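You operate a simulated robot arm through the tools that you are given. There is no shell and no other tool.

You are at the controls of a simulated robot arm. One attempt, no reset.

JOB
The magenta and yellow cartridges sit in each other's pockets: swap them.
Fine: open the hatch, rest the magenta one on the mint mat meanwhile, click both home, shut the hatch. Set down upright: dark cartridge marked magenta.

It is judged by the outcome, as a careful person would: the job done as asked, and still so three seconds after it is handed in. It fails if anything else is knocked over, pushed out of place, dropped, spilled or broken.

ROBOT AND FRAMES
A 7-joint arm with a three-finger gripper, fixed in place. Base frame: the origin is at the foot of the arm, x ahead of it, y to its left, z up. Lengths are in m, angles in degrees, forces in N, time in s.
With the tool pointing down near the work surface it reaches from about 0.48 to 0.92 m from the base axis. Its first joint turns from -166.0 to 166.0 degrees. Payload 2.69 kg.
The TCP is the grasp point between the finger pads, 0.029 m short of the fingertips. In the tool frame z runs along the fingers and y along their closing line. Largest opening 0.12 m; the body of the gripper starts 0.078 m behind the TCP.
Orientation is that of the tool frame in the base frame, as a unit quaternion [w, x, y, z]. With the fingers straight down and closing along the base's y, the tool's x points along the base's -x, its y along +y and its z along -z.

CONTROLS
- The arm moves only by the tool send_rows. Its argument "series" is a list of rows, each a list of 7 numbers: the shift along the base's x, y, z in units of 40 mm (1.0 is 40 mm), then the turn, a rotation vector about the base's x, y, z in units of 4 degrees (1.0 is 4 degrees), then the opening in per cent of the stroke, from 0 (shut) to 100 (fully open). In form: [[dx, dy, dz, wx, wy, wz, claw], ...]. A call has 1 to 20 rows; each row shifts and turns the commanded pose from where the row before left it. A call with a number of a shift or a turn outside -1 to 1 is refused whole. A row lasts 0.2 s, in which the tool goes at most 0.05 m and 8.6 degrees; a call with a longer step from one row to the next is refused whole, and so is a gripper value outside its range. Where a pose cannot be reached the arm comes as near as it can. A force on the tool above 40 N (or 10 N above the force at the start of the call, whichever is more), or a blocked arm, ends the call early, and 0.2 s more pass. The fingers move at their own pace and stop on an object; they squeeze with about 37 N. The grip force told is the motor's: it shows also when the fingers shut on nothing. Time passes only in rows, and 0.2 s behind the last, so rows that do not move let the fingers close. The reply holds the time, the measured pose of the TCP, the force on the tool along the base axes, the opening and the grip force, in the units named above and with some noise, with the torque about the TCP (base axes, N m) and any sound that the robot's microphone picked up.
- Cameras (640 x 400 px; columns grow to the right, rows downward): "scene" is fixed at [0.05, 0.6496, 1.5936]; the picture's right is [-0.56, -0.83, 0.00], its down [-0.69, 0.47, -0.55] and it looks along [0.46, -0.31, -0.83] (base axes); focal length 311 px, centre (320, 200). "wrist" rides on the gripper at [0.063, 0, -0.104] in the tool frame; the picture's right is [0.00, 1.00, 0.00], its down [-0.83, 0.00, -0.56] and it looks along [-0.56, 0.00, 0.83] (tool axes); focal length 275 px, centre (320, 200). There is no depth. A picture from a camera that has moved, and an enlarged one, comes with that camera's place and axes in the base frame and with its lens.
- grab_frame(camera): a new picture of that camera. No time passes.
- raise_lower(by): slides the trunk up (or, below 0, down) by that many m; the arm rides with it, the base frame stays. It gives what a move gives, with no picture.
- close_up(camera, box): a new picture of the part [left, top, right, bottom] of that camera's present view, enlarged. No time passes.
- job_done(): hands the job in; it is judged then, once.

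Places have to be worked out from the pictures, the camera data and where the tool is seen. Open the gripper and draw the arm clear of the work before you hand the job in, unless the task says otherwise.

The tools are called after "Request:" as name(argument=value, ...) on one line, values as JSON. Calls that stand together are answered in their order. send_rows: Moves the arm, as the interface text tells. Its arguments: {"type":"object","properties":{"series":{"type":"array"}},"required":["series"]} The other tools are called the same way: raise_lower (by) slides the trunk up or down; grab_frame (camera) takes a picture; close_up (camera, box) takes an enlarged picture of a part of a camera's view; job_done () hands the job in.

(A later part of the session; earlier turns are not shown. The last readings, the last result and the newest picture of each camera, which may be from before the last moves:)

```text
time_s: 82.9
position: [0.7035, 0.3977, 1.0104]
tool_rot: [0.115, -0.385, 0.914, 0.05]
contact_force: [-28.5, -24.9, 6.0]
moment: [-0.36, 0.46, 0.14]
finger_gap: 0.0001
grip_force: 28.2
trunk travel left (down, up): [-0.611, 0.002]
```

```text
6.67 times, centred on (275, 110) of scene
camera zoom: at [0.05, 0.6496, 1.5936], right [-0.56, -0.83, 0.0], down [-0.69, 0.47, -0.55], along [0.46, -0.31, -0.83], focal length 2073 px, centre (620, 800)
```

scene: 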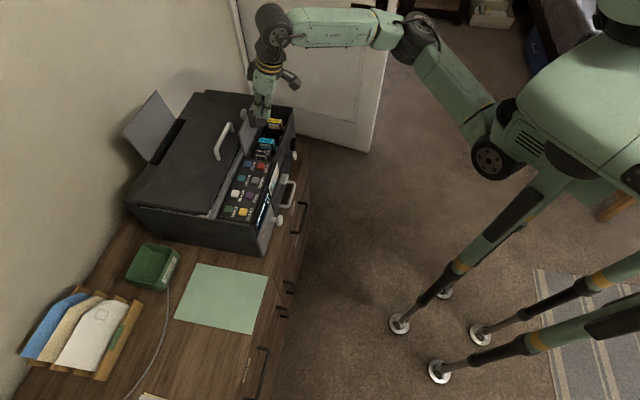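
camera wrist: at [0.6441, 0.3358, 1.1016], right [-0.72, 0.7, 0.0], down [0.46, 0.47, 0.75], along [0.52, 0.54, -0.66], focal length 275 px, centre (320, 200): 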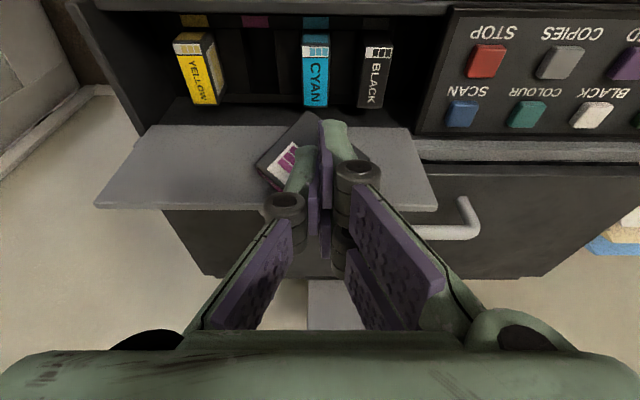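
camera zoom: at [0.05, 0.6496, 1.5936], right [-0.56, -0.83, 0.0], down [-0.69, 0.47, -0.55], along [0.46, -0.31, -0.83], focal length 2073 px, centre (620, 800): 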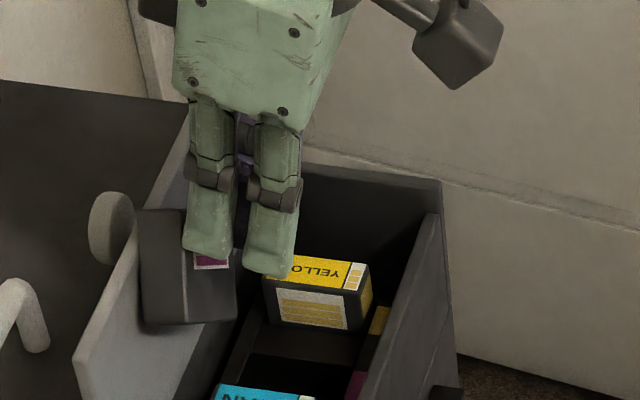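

The pin is firm (about 38 N into the panel) and the cartridge is flattening against it. I'll ease off 1.5 mm while going further down.

Request:
send_rows(series=[[-0.025, -0.025, -0.12, 0, 0, 0, 0]])

Request:
close_up(camera="wrist", box=[220, 60, 420, 220])

Request:
close_up(camera="scene", box=[245, 80, 305, 140])

```text
time_s: 83.3
position: [0.704, 0.3968, 1.0052]
tool_rot: [0.117, -0.384, 0.915, 0.051]
contact_force: [-28.6, -24.2, 4.3]
moment: [-0.34, 0.5, 0.15]
finger_gap: 0.0001
grip_force: 28.6
trunk travel left (down, up): [-0.611, 0.002]
```

```text
2.50 times, centred on (320, 140) of wrist
camera zoom: at [0.6432, 0.3344, 1.0913], right [-0.72, 0.7, 0.0], down [0.46, 0.48, 0.75], along [0.52, 0.54, -0.66], focal length 688 px, centre (320, 350)
```

zoom: 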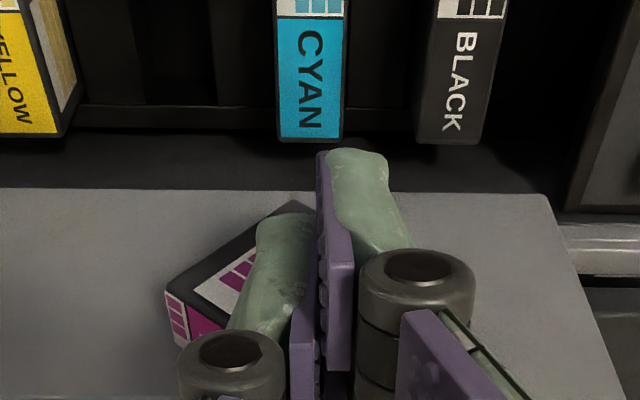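

```text
6.67 times, centred on (275, 110) of scene
camera zoom: at [0.05, 0.6496, 1.5936], right [-0.56, -0.83, 0.0], down [-0.69, 0.47, -0.55], along [0.46, -0.31, -0.83], focal length 2073 px, centre (620, 800)
```

zoom: 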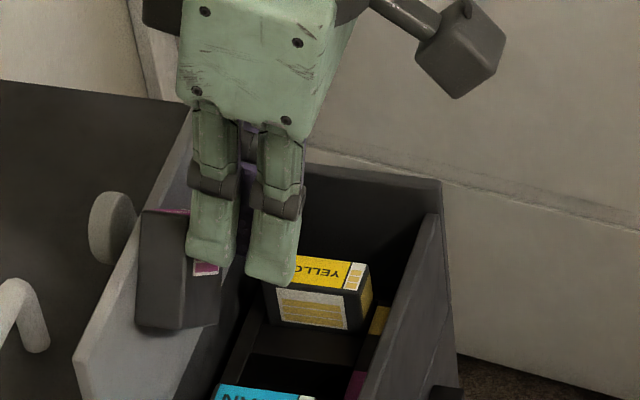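

The fingers are sliding down over the cartridge while it stays put. I'll zoom in to see its true attitude before going further.

Request:
close_up(camera="scene", box=[252, 95, 292, 135])

Request:
close_up(camera="wrist", box=[255, 110, 375, 200])

Request:
grab_frame(camera="wrist")

```text
10.00 times, centred on (272, 115) of scene
camera zoom: at [0.05, 0.6496, 1.5936], right [-0.56, -0.83, 0.0], down [-0.69, 0.47, -0.55], along [0.46, -0.31, -0.83], focal length 3109 px, centre (800, 1050)
```

zoom: 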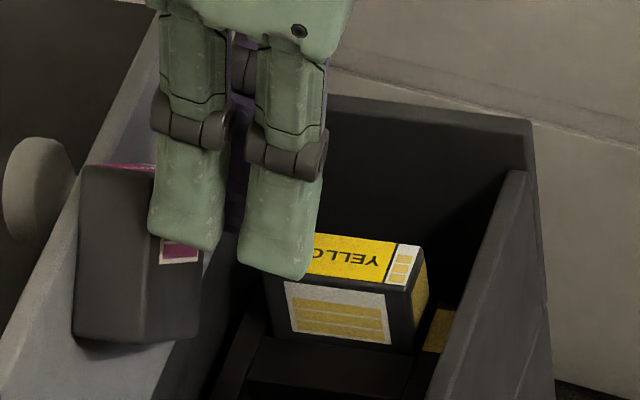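

```text
4.44 times, centred on (315, 155) of wrist
camera zoom: at [0.6432, 0.3344, 1.0913], right [-0.72, 0.7, 0.0], down [0.46, 0.48, 0.75], along [0.52, 0.54, -0.66], focal length 1224 px, centre (342, 400)
```

zoom: 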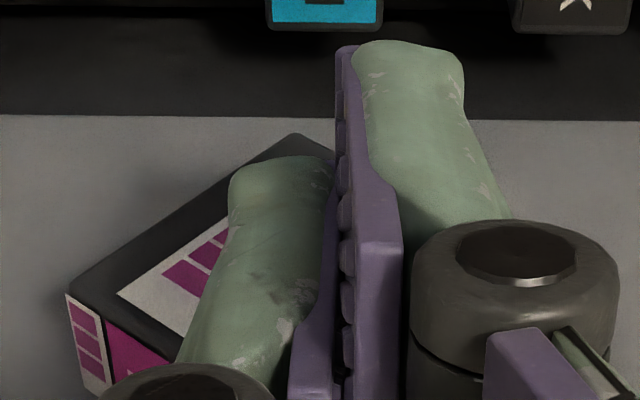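

```text
taken
camera wrist: at [0.6432, 0.3344, 1.0913], right [-0.72, 0.7, 0.0], down [0.46, 0.48, 0.75], along [0.52, 0.54, -0.66], focal length 275 px, centre (320, 200)
```

wrist: 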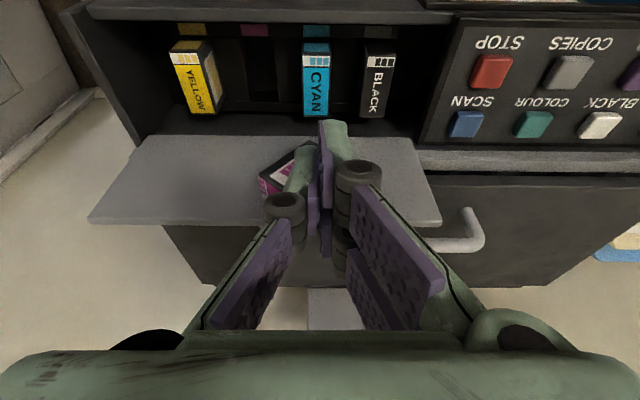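

The cartridge is flat against the panel's inner face, tilted about 54°, held by friction about 4 cm above cyan's top. If I lower the pin force to a few newtons, moving down should carry it along gently. First I'll bring the fingertips down to its centre while easing the force.

Request:
send_rows(series=[[-0.02, -0.02, -0.15, 0, 0, 0, 0], [-0.01, -0.01, -0.15, 0, 0, 0, 0]])

Request:
close_up(camera="scene", box=[252, 95, 292, 135])

Request:
close_up(camera="wrist", box=[255, 110, 375, 200])

```text
time_s: 83.9
position: [0.7038, 0.3962, 0.9944]
tool_rot: [0.119, -0.382, 0.915, 0.05]
contact_force: [-17.9, -19.3, 7.8]
moment: [-0.18, 0.23, 0.0]
finger_gap: 0.0
grip_force: 29.3
trunk travel left (down, up): [-0.611, 0.002]
```

```text
10.00 times, centred on (272, 115) of scene
camera zoom: at [0.05, 0.6496, 1.5936], right [-0.56, -0.83, 0.0], down [-0.69, 0.47, -0.55], along [0.46, -0.31, -0.83], focal length 3109 px, centre (800, 1050)
```

zoom: 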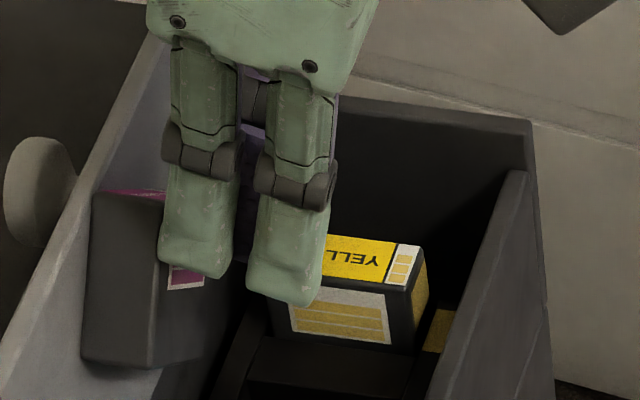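

```text
4.44 times, centred on (315, 155) of wrist
camera zoom: at [0.6434, 0.333, 1.0793], right [-0.72, 0.7, 0.0], down [0.46, 0.47, 0.75], along [0.52, 0.54, -0.66], focal length 1224 px, centre (342, 400)
```

zoom: 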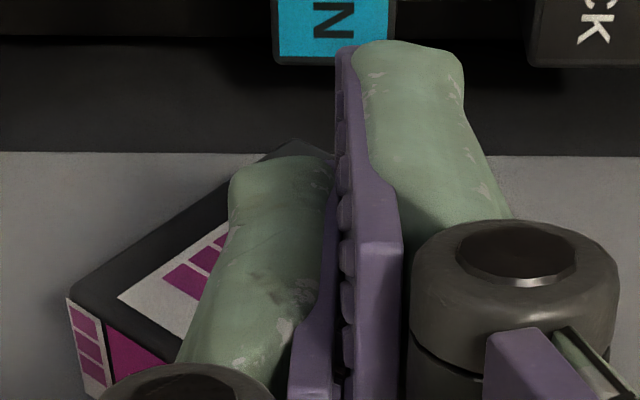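

It's moving down together with the fingers now, under about 26 N of pin force. I'll continue the same way in small steps.

Request:
send_rows(series=[[0, 0, -0.12, 0, 0, 0, 0], [0, 0, -0.12, 0, 0, 0, 0]])

Request:
close_up(camera="scene", box=[252, 95, 292, 135])

Request:
close_up(camera="wrist", box=[255, 110, 375, 200])

```text
time_s: 84.5
position: [0.7039, 0.3965, 0.9845]
tool_rot: [0.118, -0.384, 0.915, 0.051]
contact_force: [-16.6, -17.2, 5.0]
moment: [-0.23, 0.22, 0.05]
finger_gap: 0.0
grip_force: 28.9
trunk travel left (down, up): [-0.611, 0.002]
```

```text
10.00 times, centred on (272, 115) of scene
camera zoom: at [0.05, 0.6496, 1.5936], right [-0.56, -0.83, 0.0], down [-0.69, 0.47, -0.55], along [0.46, -0.31, -0.83], focal length 3109 px, centre (800, 1050)
```

zoom: 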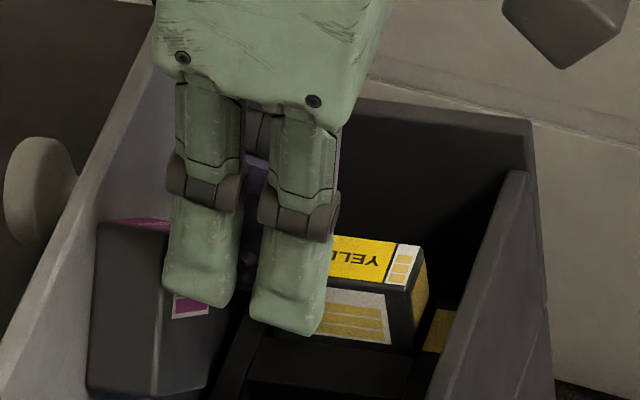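

```text
4.44 times, centred on (315, 155) of wrist
camera zoom: at [0.6432, 0.3336, 1.069], right [-0.72, 0.7, 0.0], down [0.46, 0.47, 0.75], along [0.52, 0.54, -0.66], focal length 1224 px, centre (342, 400)
```

zoom: 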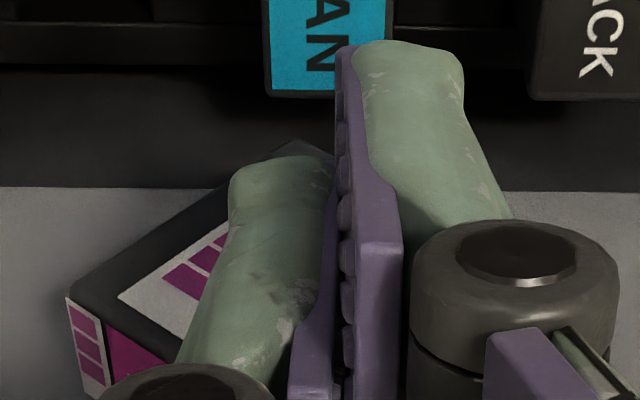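

Still moving together. I'll continue lowering and watch for the touch on cyan's top.

Request:
send_rows(series=[[0, 0, -0.12, 0, 0, 0, 0], [0, 0, -0.12, 0, 0, 0, 0]])

Request:
close_up(camera="scene", box=[247, 100, 297, 150])

Request:
close_up(camera="wrist", box=[255, 90, 375, 190])

```text
time_s: 85.1
position: [0.7034, 0.3965, 0.9753]
tool_rot: [0.118, -0.384, 0.914, 0.052]
contact_force: [-19.9, -19.7, 7.3]
moment: [-0.22, 0.26, 0.07]
finger_gap: 0.0001
grip_force: 29.1
trunk travel left (down, up): [-0.611, 0.002]
```

```text
8.00 times, centred on (272, 125) of scene
camera zoom: at [0.05, 0.6496, 1.5936], right [-0.56, -0.83, 0.0], down [-0.69, 0.47, -0.55], along [0.46, -0.31, -0.83], focal length 2487 px, centre (704, 800)
```

zoom: 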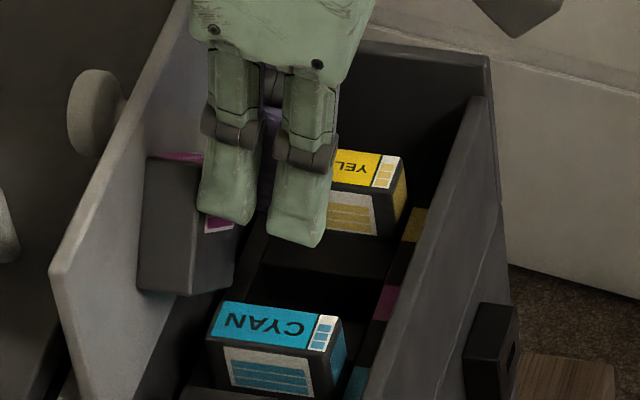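

```text
4.00 times, centred on (315, 140) of wrist
camera zoom: at [0.6432, 0.334, 1.06], right [-0.72, 0.7, 0.0], down [0.46, 0.47, 0.75], along [0.52, 0.54, -0.66], focal length 1101 px, centre (340, 440)
```

zoom: 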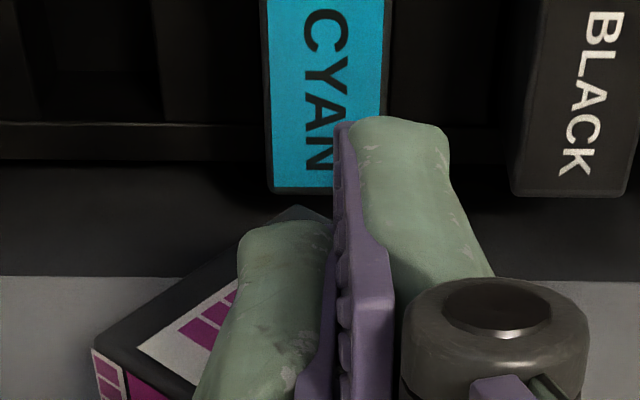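

Still attached and descending. Continuing.

Request:
send_rows(series=[[0, 0, -0.12, 0, 0, 0, 0], [0, 0, -0.12, 0, 0, 0, 0]])

Request:
close_up(camera="scene", box=[247, 100, 297, 150])

Request:
close_up(camera="wrist", box=[255, 90, 375, 190])

```text
time_s: 85.7
position: [0.7053, 0.3956, 0.9644]
tool_rot: [0.118, -0.384, 0.914, 0.052]
contact_force: [-16.6, -17.3, 6.9]
moment: [-0.16, 0.22, 0.06]
finger_gap: 0.0001
grip_force: 27.9
trunk travel left (down, up): [-0.611, 0.002]
```

```text
8.00 times, centred on (272, 125) of scene
camera zoom: at [0.05, 0.6496, 1.5936], right [-0.56, -0.83, 0.0], down [-0.69, 0.47, -0.55], along [0.46, -0.31, -0.83], focal length 2487 px, centre (704, 800)
```

zoom: 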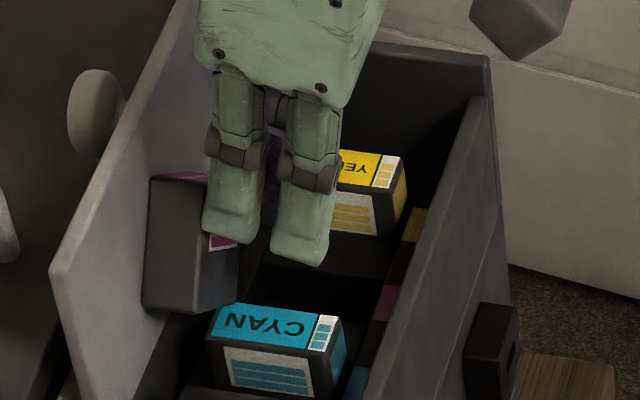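

```text
4.00 times, centred on (315, 140) of wrist
camera zoom: at [0.6436, 0.3339, 1.0501], right [-0.72, 0.7, 0.0], down [0.46, 0.47, 0.75], along [0.52, 0.54, -0.66], focal length 1101 px, centre (340, 440)
```

zoom: 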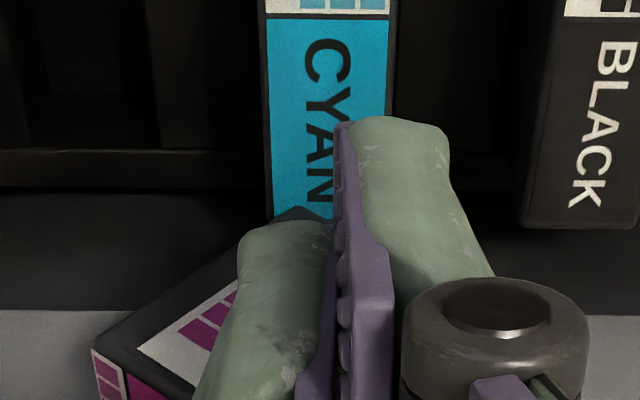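

Continuing down in smaller steps as it nears cyan's top.

Request:
send_rows(series=[[0, 0, -0.1, 0, 0, 0, 0], [0, 0, -0.1, 0, 0, 0, 0]])

Request:
close_up(camera="scene", box=[247, 100, 297, 150])

Request:
close_up(camera="wrist", box=[255, 90, 375, 190])

```text
time_s: 86.3
position: [0.7053, 0.3968, 0.9573]
tool_rot: [0.119, -0.383, 0.915, 0.052]
contact_force: [-15.8, -15.9, 7.2]
moment: [-0.19, 0.17, 0.08]
finger_gap: 0.0001
grip_force: 28.2
trunk travel left (down, up): [-0.611, 0.002]
```

```text
8.00 times, centred on (272, 125) of scene
camera zoom: at [0.05, 0.6496, 1.5936], right [-0.56, -0.83, 0.0], down [-0.69, 0.47, -0.55], along [0.46, -0.31, -0.83], focal length 2487 px, centre (704, 800)
```

zoom: 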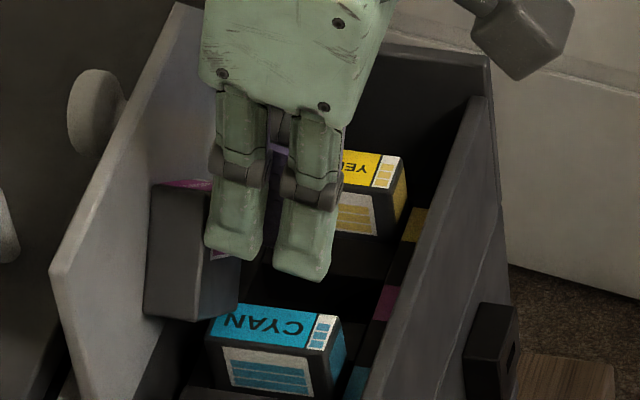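

```text
4.00 times, centred on (315, 140) of wrist
camera zoom: at [0.6435, 0.334, 1.0422], right [-0.72, 0.7, 0.0], down [0.46, 0.47, 0.75], along [0.52, 0.54, -0.66], focal length 1101 px, centre (340, 440)
```

zoom: 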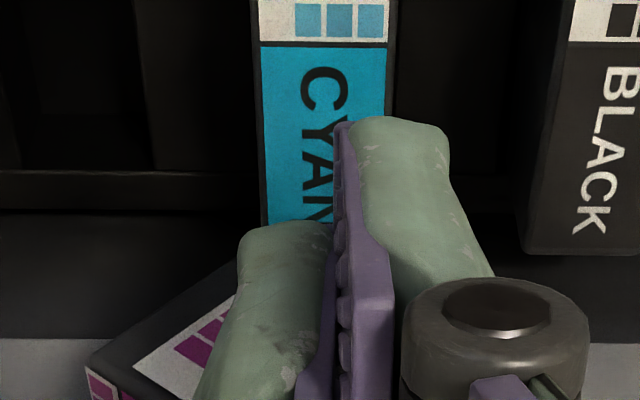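

It should be about touching cyan's top now. I'll take two very small steps.

Request:
send_rows(series=[[0, 0, -0.06, 0, 0, 0, 0], [0, 0, -0.06, 0, 0, 0, 0]])

Request:
close_up(camera="scene", box=[247, 100, 297, 150])

Request:
grab_frame(camera="wrist")

Request:
close_up(camera="wrist", box=[255, 90, 375, 190])

```text
time_s: 86.9
position: [0.7033, 0.3977, 0.9522]
tool_rot: [0.119, -0.384, 0.914, 0.052]
contact_force: [-15.6, -14.9, 7.6]
moment: [-0.13, 0.14, 0.09]
finger_gap: 0.0003
grip_force: 28.5
trunk travel left (down, up): [-0.611, 0.002]
```

```text
8.00 times, centred on (272, 125) of scene
camera zoom: at [0.05, 0.6496, 1.5936], right [-0.56, -0.83, 0.0], down [-0.69, 0.47, -0.55], along [0.46, -0.31, -0.83], focal length 2487 px, centre (704, 800)
```

zoom: 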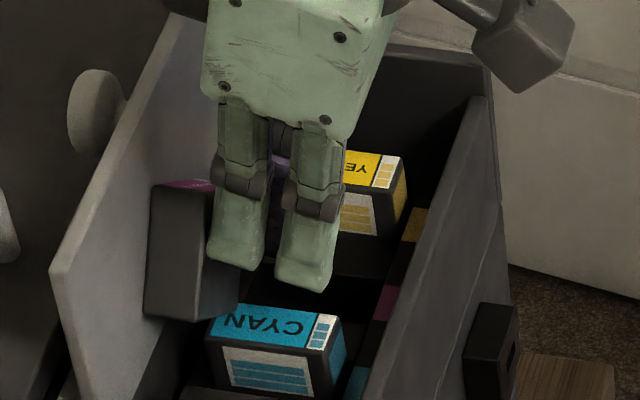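

```text
taken
camera wrist: at [0.6435, 0.3342, 1.0371], right [-0.72, 0.7, 0.0], down [0.46, 0.47, 0.75], along [0.52, 0.54, -0.66], focal length 275 px, centre (320, 200)
```

wrist: 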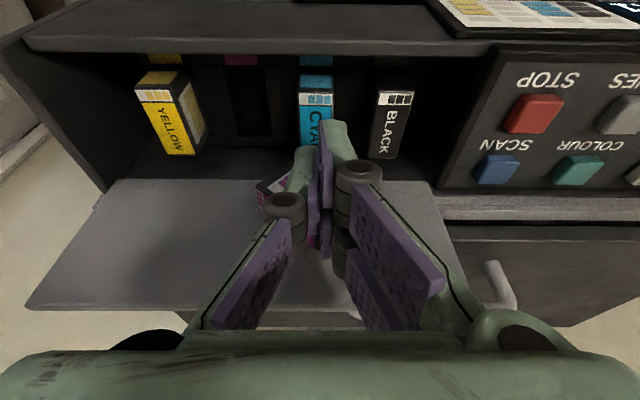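

```text
4.00 times, centred on (315, 140) of wrist
camera zoom: at [0.6435, 0.3342, 1.0371], right [-0.72, 0.7, 0.0], down [0.46, 0.47, 0.75], along [0.52, 0.54, -0.66], focal length 1101 px, centre (340, 440)
```

zoom: 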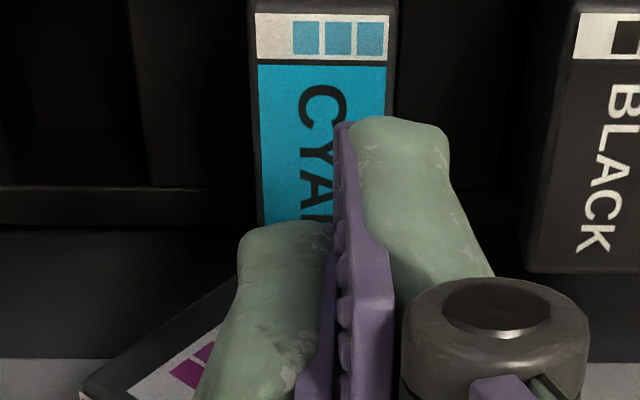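

The cartridge now rests with its lower corner on cyan's top and is still pinned. The most stable spot is the gap between cyan and black, where its corner will nest in a V, so I'll slide it about 31 mm that way while pinned, checking halfway.

Request:
send_rows(series=[[-0.09, 0.09, 0.02, 0, 0, 0, 0], [-0.09, 0.09, 0, 0, 0, 0, 0]])

Request:
close_up(camera="scene", box=[247, 100, 297, 150])

Request:
close_up(camera="wrist", box=[255, 90, 375, 190])

```text
time_s: 87.5
position: [0.6986, 0.4031, 0.9514]
tool_rot: [0.117, -0.383, 0.915, 0.051]
contact_force: [-9.6, -17.9, -0.5]
moment: [-0.37, 0.18, -0.12]
finger_gap: 0.0
grip_force: 28.9
trunk travel left (down, up): [-0.611, 0.002]
```

```text
8.00 times, centred on (272, 125) of scene
camera zoom: at [0.05, 0.6496, 1.5936], right [-0.56, -0.83, 0.0], down [-0.69, 0.47, -0.55], along [0.46, -0.31, -0.83], focal length 2487 px, centre (704, 800)
```

zoom: 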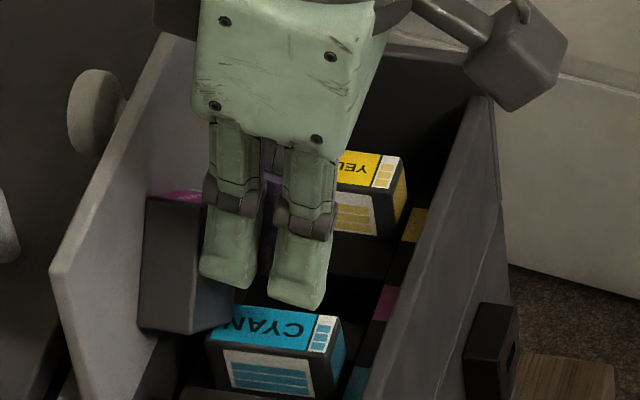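

```text
4.00 times, centred on (315, 140) of wrist
camera zoom: at [0.6372, 0.341, 1.0369], right [-0.72, 0.7, 0.0], down [0.46, 0.47, 0.75], along [0.52, 0.54, -0.66], focal length 1101 px, centre (340, 440)
```

zoom: 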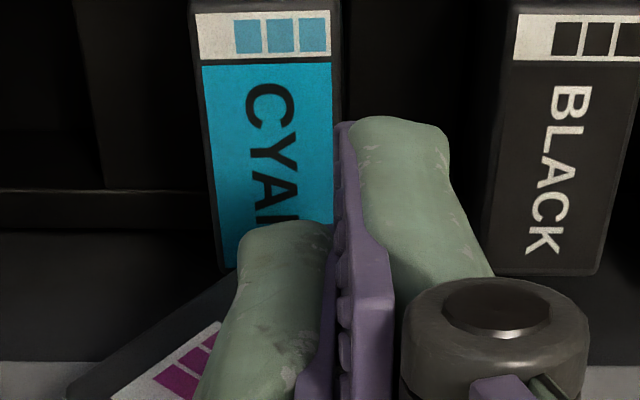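

It's following sideways with a slight lag. I'll continue toward the gap.

Request:
send_rows(series=[[-0.1, 0.1, 0, 0, 0, 0, 0], [-0.1, 0.1, 0, 0, 0, 0, 0]])

Request:
close_up(camera="scene", box=[247, 100, 297, 150])

Request:
close_up(camera="wrist", box=[235, 90, 375, 200])

```text
time_s: 88.1
position: [0.6892, 0.4123, 0.9521]
tool_rot: [0.118, -0.383, 0.915, 0.052]
contact_force: [-9.3, -17.8, -0.9]
moment: [-0.37, 0.15, -0.1]
finger_gap: 0.0001
grip_force: 28.4
trunk travel left (down, up): [-0.611, 0.002]
```

```text
8.00 times, centred on (272, 125) of scene
camera zoom: at [0.05, 0.6496, 1.5936], right [-0.56, -0.83, 0.0], down [-0.69, 0.47, -0.55], along [0.46, -0.31, -0.83], focal length 2487 px, centre (704, 800)
```

zoom: 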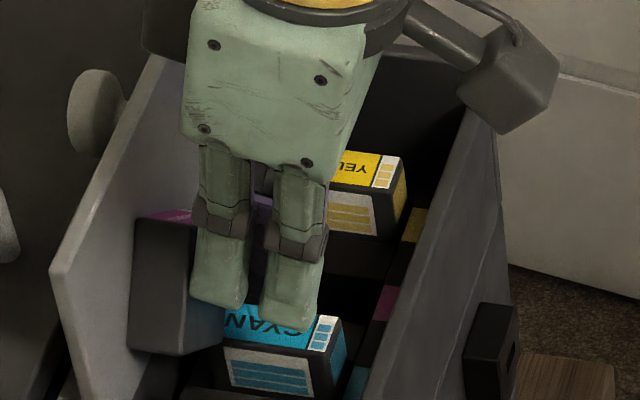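

```text
3.64 times, centred on (305, 145) of wrist
camera zoom: at [0.6287, 0.3492, 1.0375], right [-0.72, 0.7, 0.0], down [0.46, 0.47, 0.75], along [0.52, 0.54, -0.66], focal length 1001 px, centre (374, 400)
```

zoom: 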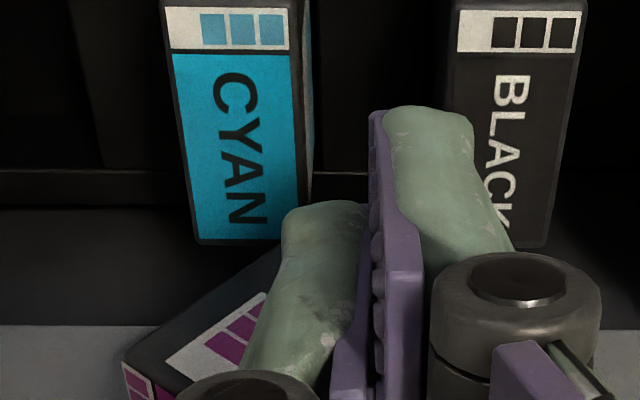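

I need to know exactly what the lower corner rests on, so I'll look closely from both cameras.

Request:
close_up(camera="scene", box=[256, 118, 286, 148])

Request:
close_up(camera="wrist", box=[260, 130, 340, 200])

```text
13.33 times, centred on (271, 133) of scene
camera zoom: at [0.05, 0.6496, 1.5936], right [-0.56, -0.83, 0.0], down [-0.69, 0.47, -0.55], along [0.46, -0.31, -0.83], focal length 4145 px, centre (973, 1093)
```

zoom: 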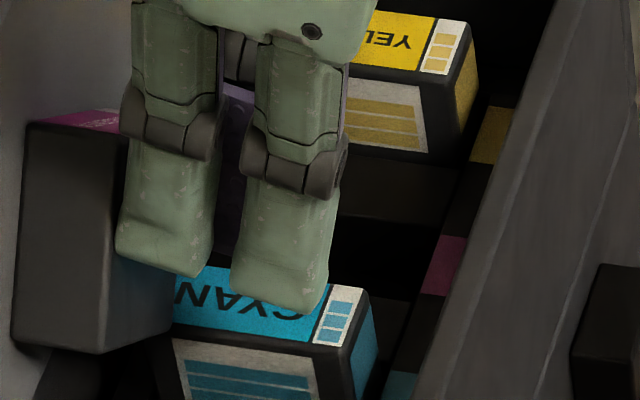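

```text
5.71 times, centred on (300, 165) of wrist
camera zoom: at [0.6287, 0.3492, 1.0375], right [-0.72, 0.7, 0.0], down [0.46, 0.47, 0.75], along [0.52, 0.54, -0.66], focal length 1573 px, centre (434, 400)
```

zoom: 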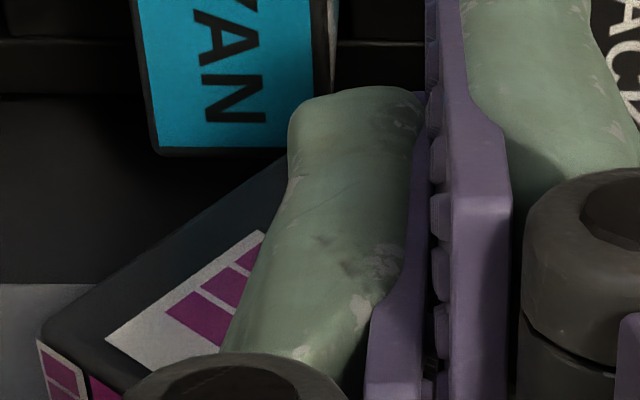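

The lower corner is resting at cyan's back edge and my fingertips are on the cartridge's −u half. Pushing that half down a few millimetres should rotate the cartridge about its corner toward upright, so I'll try 4 mm.

Request:
send_rows(series=[[0, 0, -0.06, 0, 0, 0, 0], [0, 0, -0.06, 0, 0, 0, 0]])

Request:
close_up(camera="scene", box=[247, 105, 297, 155])

Request:
close_up(camera="wrist", box=[235, 110, 355, 210])

```text
time_s: 88.7
position: [0.6878, 0.4138, 0.949]
tool_rot: [0.119, -0.385, 0.914, 0.052]
contact_force: [-14.8, -13.9, 5.2]
moment: [-0.14, 0.16, 0.04]
finger_gap: 0.0001
grip_force: 28.0
trunk travel left (down, up): [-0.611, 0.002]
```

```text
8.00 times, centred on (272, 130) of scene
camera zoom: at [0.05, 0.6496, 1.5936], right [-0.56, -0.83, 0.0], down [-0.69, 0.47, -0.55], along [0.46, -0.31, -0.83], focal length 2487 px, centre (704, 760)
```

zoom: 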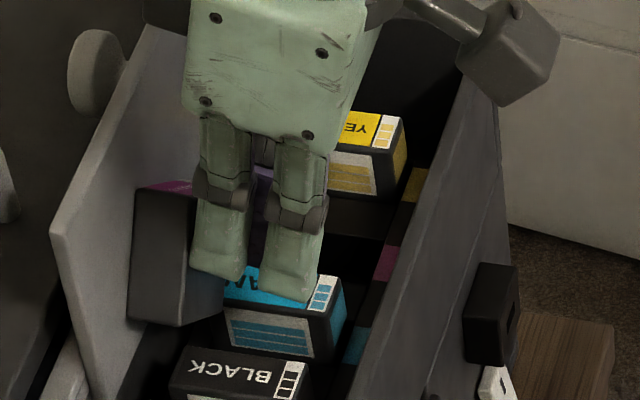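

```text
4.00 times, centred on (295, 160) of wrist
camera zoom: at [0.6275, 0.3501, 1.0335], right [-0.72, 0.7, 0.0], down [0.46, 0.47, 0.75], along [0.52, 0.54, -0.66], focal length 1101 px, centre (420, 360)
```

zoom: 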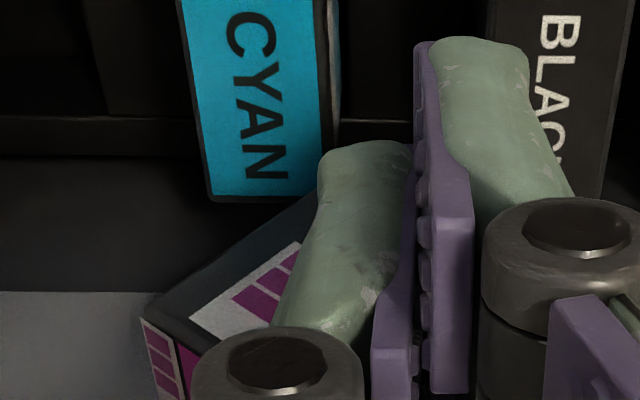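

The cartridge is still about 2.5 cm above the tops and held flat to the panel near its lower-left edge. Lowering it so its right side meets cyan's edge should turn it upright about my fingertips, so I'll keep lowering and watch the rotation.

Request:
send_rows(series=[[0, 0, -0.1, 0, 0, 0, 0], [0, 0, -0.1, 0, 0, 0, 0]])

Request:
close_up(camera="scene", box=[247, 105, 297, 155])

Request:
close_up(camera="wrist", box=[235, 110, 355, 210])

```text
time_s: 89.3
position: [0.6892, 0.4138, 0.9402]
tool_rot: [0.119, -0.383, 0.914, 0.053]
contact_force: [-16.1, -13.5, 5.3]
moment: [-0.14, 0.19, 0.11]
finger_gap: 0.0
grip_force: 28.3
trunk travel left (down, up): [-0.611, 0.002]
```

```text
8.00 times, centred on (272, 130) of scene
camera zoom: at [0.05, 0.6496, 1.5936], right [-0.56, -0.83, 0.0], down [-0.69, 0.47, -0.55], along [0.46, -0.31, -0.83], focal length 2487 px, centre (704, 760)
```

zoom: 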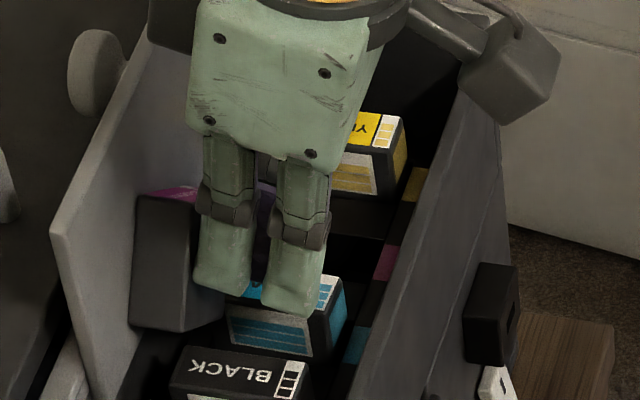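

```text
4.00 times, centred on (295, 160) of wrist
camera zoom: at [0.6279, 0.3501, 1.0252], right [-0.72, 0.7, 0.0], down [0.46, 0.47, 0.75], along [0.52, 0.54, -0.66], focal length 1101 px, centre (420, 360)
```

zoom: 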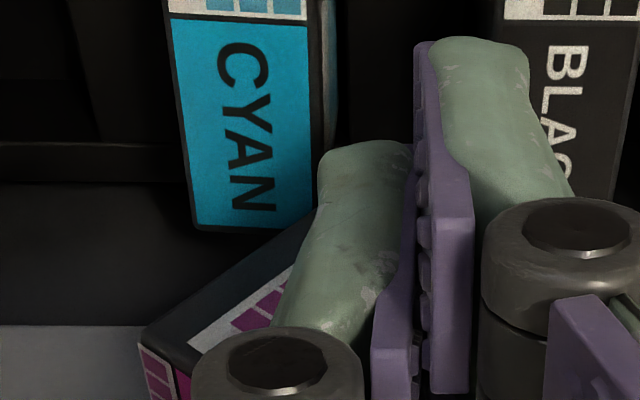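

The fingertips are slipping toward the cartridge's lower rounded edge. I'll reduce the pin force so gravity and panel friction hold it, then slide my fingertips back up and toward its centre before lowering further.

Request:
send_rows(series=[[-0.021, -0.021, 0, 0, 0, 0, 0]])

```text
time_s: 89.7
position: [0.6898, 0.4124, 0.9398]
tool_rot: [0.118, -0.383, 0.915, 0.051]
contact_force: [-8.9, -5.3, 2.8]
moment: [-0.07, 0.09, 0.07]
finger_gap: 0.0001
grip_force: 28.1
trunk travel left (down, up): [-0.611, 0.002]
```

10 N now. I'll ease a bit more and slide up 4 mm.

Request:
send_rows(series=[[-0.009, -0.009, 0, 0, 0, 0, 0], [0.02, -0.02, 0.1, 0, 0, 0, 0]])

Request:
close_up(camera="scene", box=[247, 105, 297, 155])

Request:
close_up(camera="wrist", box=[235, 110, 355, 210])

```text
time_s: 90.3
position: [0.6908, 0.4099, 0.9419]
tool_rot: [0.119, -0.383, 0.915, 0.051]
contact_force: [-2.5, -2.3, -2.2]
moment: [-0.06, 0.1, -0.02]
finger_gap: 0.0
grip_force: 28.5
trunk travel left (down, up): [-0.611, 0.002]
```

```text
8.00 times, centred on (272, 130) of scene
camera zoom: at [0.05, 0.6496, 1.5936], right [-0.56, -0.83, 0.0], down [-0.69, 0.47, -0.55], along [0.46, -0.31, -0.83], focal length 2487 px, centre (704, 760)
```

zoom: 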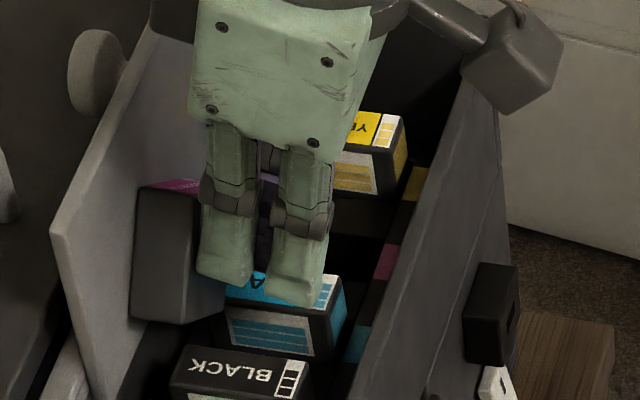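

```text
4.00 times, centred on (295, 160) of wrist
camera zoom: at [0.6294, 0.3479, 1.0276], right [-0.72, 0.7, 0.0], down [0.46, 0.47, 0.75], along [0.52, 0.54, -0.66], focal length 1101 px, centre (420, 360)
```

zoom: 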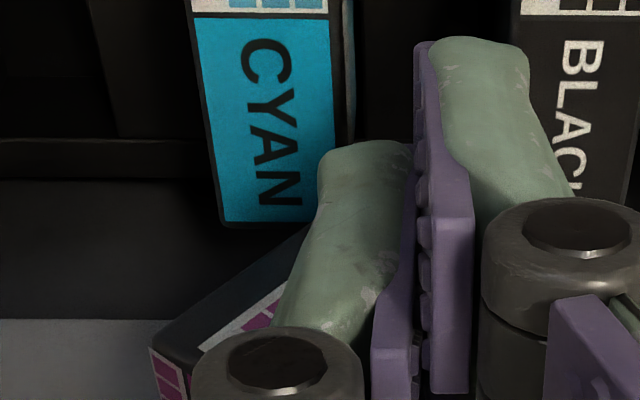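

Combining both views, the cartridge centre is at about u=0.20, z≈0.926, and its lower corner is about 1 cm above the tops, right over the gap between black and cyan. I'll firm the pin slightly and lower it into that gap.

Request:
send_rows(series=[[0.009, 0.009, -0.04, 0, 0, 0, 0], [0, 0, -0.1, 0, 0, 0, 0]])

Request:
close_up(camera="scene", box=[247, 105, 297, 155])

Request:
close_up(camera="wrist", box=[235, 110, 355, 210])

```text
time_s: 90.9
position: [0.6903, 0.4106, 0.9375]
tool_rot: [0.118, -0.383, 0.915, 0.051]
contact_force: [-3.7, -3.6, 1.5]
moment: [-0.04, 0.06, 0.05]
finger_gap: 0.0001
grip_force: 28.5
trunk travel left (down, up): [-0.611, 0.002]
```

```text
8.00 times, centred on (272, 130) of scene
camera zoom: at [0.05, 0.6496, 1.5936], right [-0.56, -0.83, 0.0], down [-0.69, 0.47, -0.55], along [0.46, -0.31, -0.83], focal length 2487 px, centre (704, 760)
```

zoom: 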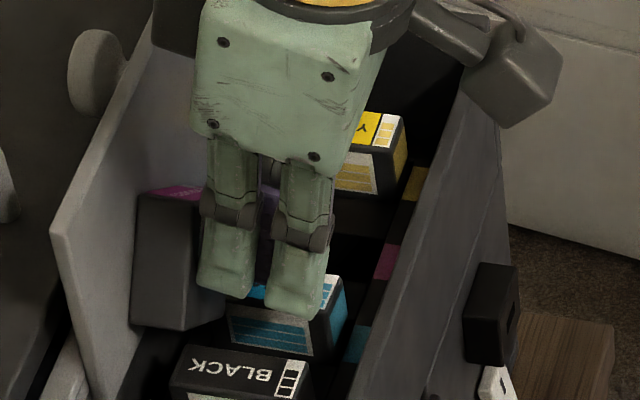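

```text
4.00 times, centred on (295, 160) of wrist
camera zoom: at [0.629, 0.3487, 1.0224], right [-0.72, 0.7, 0.0], down [0.46, 0.47, 0.75], along [0.52, 0.54, -0.66], focal length 1101 px, centre (420, 360)
```

zoom: 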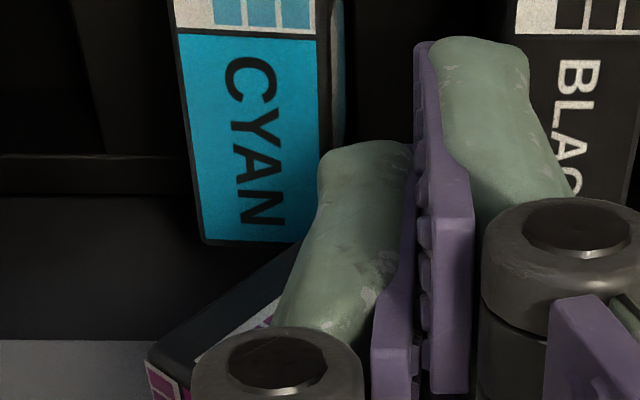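

It follows well at about 5 N. Continuing down.

Request:
send_rows(series=[[0.004, 0.004, -0.1, 0, 0, 0, 0], [0, 0, -0.1, 0, 0, 0, 0]])

Request:
close_up(camera="scene", box=[247, 105, 297, 155])

Request:
close_up(camera="wrist", box=[235, 110, 355, 210])

```text
time_s: 91.5
position: [0.6906, 0.4114, 0.9291]
tool_rot: [0.118, -0.384, 0.914, 0.052]
contact_force: [-4.1, -3.3, 1.2]
moment: [-0.02, 0.05, 0.03]
finger_gap: 0.0001
grip_force: 28.5
trunk travel left (down, up): [-0.611, 0.002]
```

```text
8.00 times, centred on (272, 130) of scene
camera zoom: at [0.05, 0.6496, 1.5936], right [-0.56, -0.83, 0.0], down [-0.69, 0.47, -0.55], along [0.46, -0.31, -0.83], focal length 2487 px, centre (704, 760)
```

zoom: 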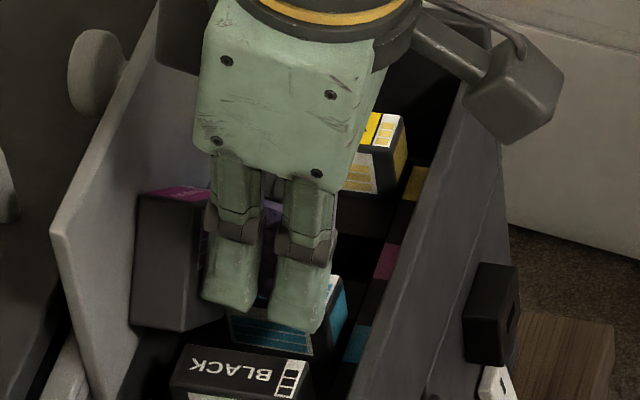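

```text
4.00 times, centred on (295, 160) of wrist
camera zoom: at [0.6296, 0.3485, 1.0145], right [-0.72, 0.7, 0.0], down [0.46, 0.47, 0.75], along [0.52, 0.54, -0.66], focal length 1101 px, centre (420, 360)
```

zoom: 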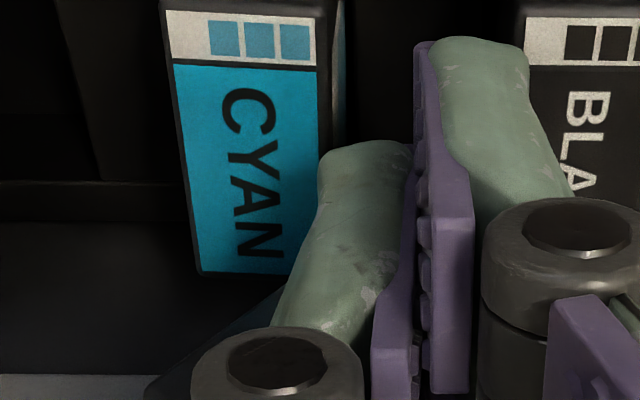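

The cartridge has stopped following, so something is supporting it now. I'll measure its position more accurately before releasing.

Request:
close_up(camera="scene", box=[258, 118, 283, 148])

Request:
close_up(camera="wrist", box=[230, 140, 350, 230])

```text
13.33 times, centred on (270, 133) of scene
camera zoom: at [0.05, 0.6496, 1.5936], right [-0.56, -0.83, 0.0], down [-0.69, 0.47, -0.55], along [0.46, -0.31, -0.83], focal length 4145 px, centre (980, 1093)
```

zoom: 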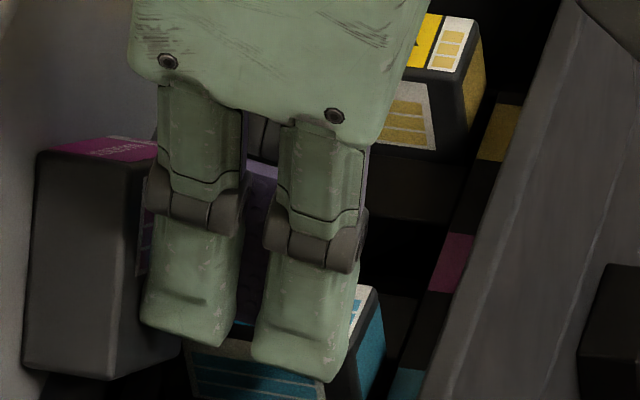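

```text
4.44 times, centred on (290, 185) of wrist
camera zoom: at [0.6296, 0.3485, 1.0145], right [-0.72, 0.7, 0.0], down [0.46, 0.47, 0.75], along [0.52, 0.54, -0.66], focal length 1224 px, centre (453, 267)
```

zoom: 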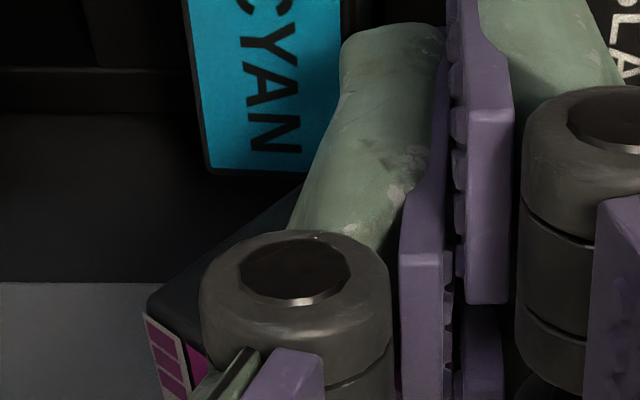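

By triangulation the lower corner sits over the gap (u≈0.203), probably caught on a ledge behind, with my fingers in front as a guard. I'll back the fingers off 1 mm at a time so it can settle gently into the gap without toppling.

Request:
send_rows(series=[[-0.012, -0.012, 0, 0, 0, 0, 0]])

Request:
close_up(camera="scene", box=[247, 105, 297, 155])

Request:
close_up(camera="wrist", box=[230, 140, 350, 230])

```text
time_s: 91.9
position: [0.6903, 0.4118, 0.928]
tool_rot: [0.118, -0.383, 0.915, 0.051]
contact_force: [-1.1, -1.8, 0.5]
moment: [0.02, 0.01, 0.03]
finger_gap: 0.0001
grip_force: 28.7
trunk travel left (down, up): [-0.611, 0.002]
```

```text
8.00 times, centred on (272, 130) of scene
camera zoom: at [0.05, 0.6496, 1.5936], right [-0.56, -0.83, 0.0], down [-0.69, 0.47, -0.55], along [0.46, -0.31, -0.83], focal length 2487 px, centre (704, 760)
```

zoom: 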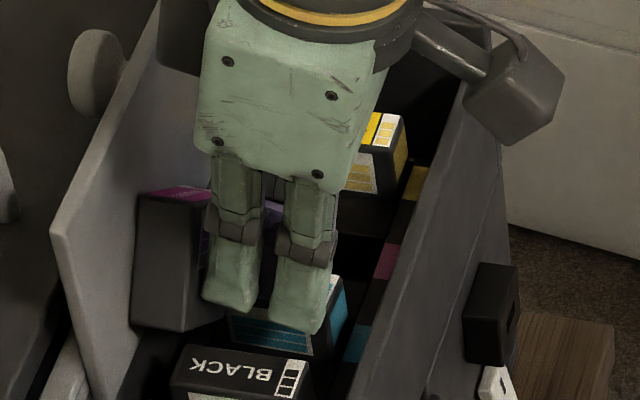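

```text
4.44 times, centred on (290, 185) of wrist
camera zoom: at [0.6295, 0.3483, 1.0141], right [-0.72, 0.7, 0.0], down [0.46, 0.47, 0.75], along [0.52, 0.54, -0.66], focal length 1224 px, centre (453, 267)
```

zoom: 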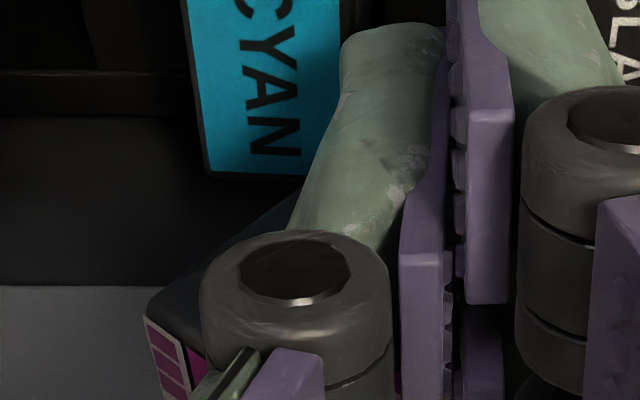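

Only about 2 N now and it hasn't moved. I'll back off a little more.

Request:
send_rows(series=[[-0.01, -0.01, 0, 0, 0, 0, 0], [-0.01, -0.01, 0, 0, 0, 0, 0]])

Request:
close_up(camera="scene", box=[247, 105, 297, 155])

Request:
close_up(camera="wrist", box=[230, 140, 350, 230])

```text
time_s: 92.5
position: [0.6883, 0.4103, 0.9291]
tool_rot: [0.118, -0.383, 0.915, 0.051]
contact_force: [-0.7, -0.5, -0.3]
moment: [0.03, -0.01, -0.01]
finger_gap: 0.0
grip_force: 28.5
trunk travel left (down, up): [-0.611, 0.002]
```

```text
8.00 times, centred on (272, 130) of scene
camera zoom: at [0.05, 0.6496, 1.5936], right [-0.56, -0.83, 0.0], down [-0.69, 0.47, -0.55], along [0.46, -0.31, -0.83], focal length 2487 px, centre (704, 760)
```

zoom: 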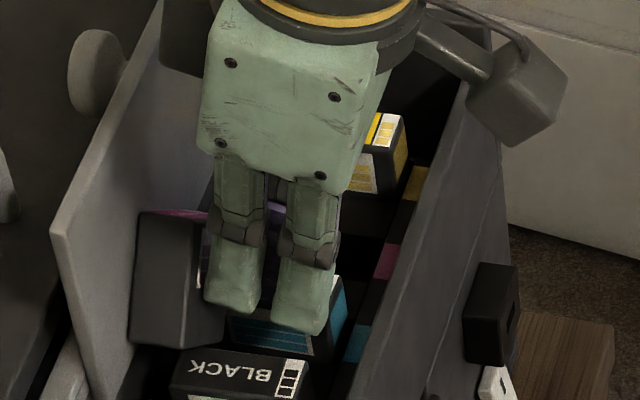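

```text
4.44 times, centred on (290, 185) of wrist
camera zoom: at [0.6284, 0.3478, 1.0142], right [-0.72, 0.7, 0.0], down [0.46, 0.47, 0.75], along [0.52, 0.54, -0.66], focal length 1224 px, centre (453, 267)
```

zoom: 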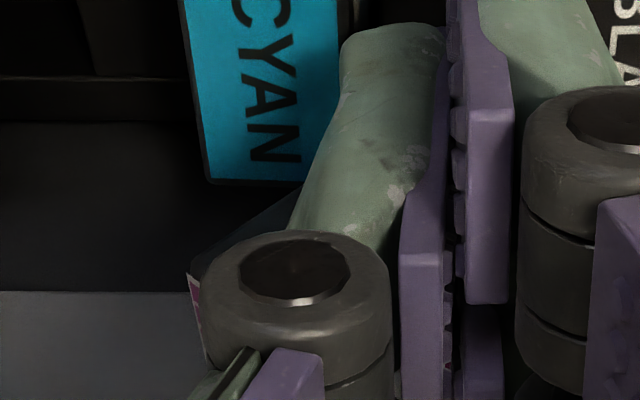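

It slid down about 1 cm and settled, with no force on my fingers. I'll wait a moment to confirm it's stable.

Request:
send_rows(series=[[0, 0, 0, 0, 0, 0, 0], [-0.02, -0.02, 0, 0, 0, 0, 0]])

Request:
close_up(camera="scene", box=[250, 115, 290, 155])

Request:
close_up(camera="wrist", box=[230, 140, 350, 230])

```text
time_s: 93.1
position: [0.6891, 0.409, 0.9288]
tool_rot: [0.118, -0.384, 0.914, 0.052]
contact_force: [0.5, 0.3, 0.3]
moment: [-0.01, 0.01, -0.01]
finger_gap: 0.0
grip_force: 28.2
trunk travel left (down, up): [-0.611, 0.002]
```

```text
10.00 times, centred on (270, 135) of scene
camera zoom: at [0.05, 0.6496, 1.5936], right [-0.56, -0.83, 0.0], down [-0.69, 0.47, -0.55], along [0.46, -0.31, -0.83], focal length 3109 px, centre (820, 850)
```

zoom: 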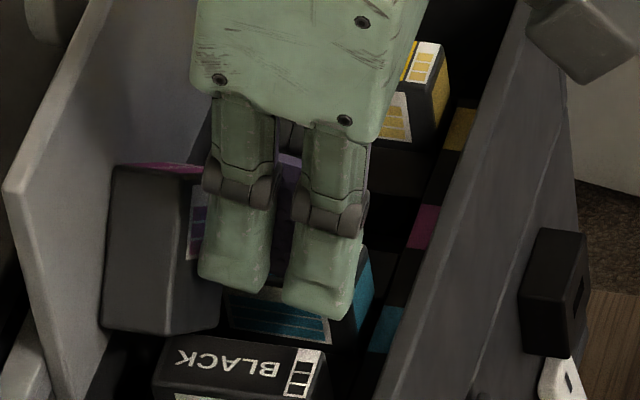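

```text
4.44 times, centred on (290, 185) of wrist
camera zoom: at [0.6275, 0.3471, 1.0142], right [-0.72, 0.7, 0.0], down [0.46, 0.47, 0.75], along [0.52, 0.54, -0.66], focal length 1224 px, centre (453, 267)
```

zoom: 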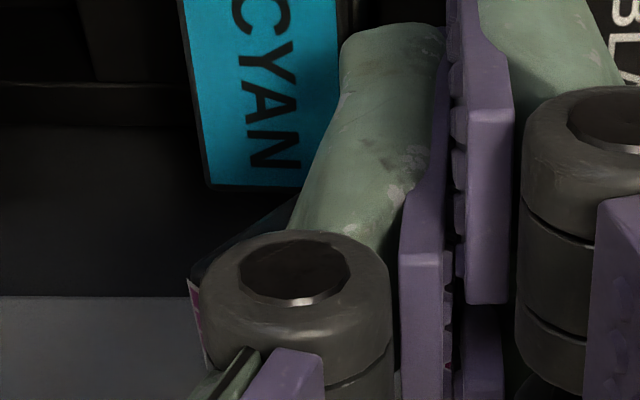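

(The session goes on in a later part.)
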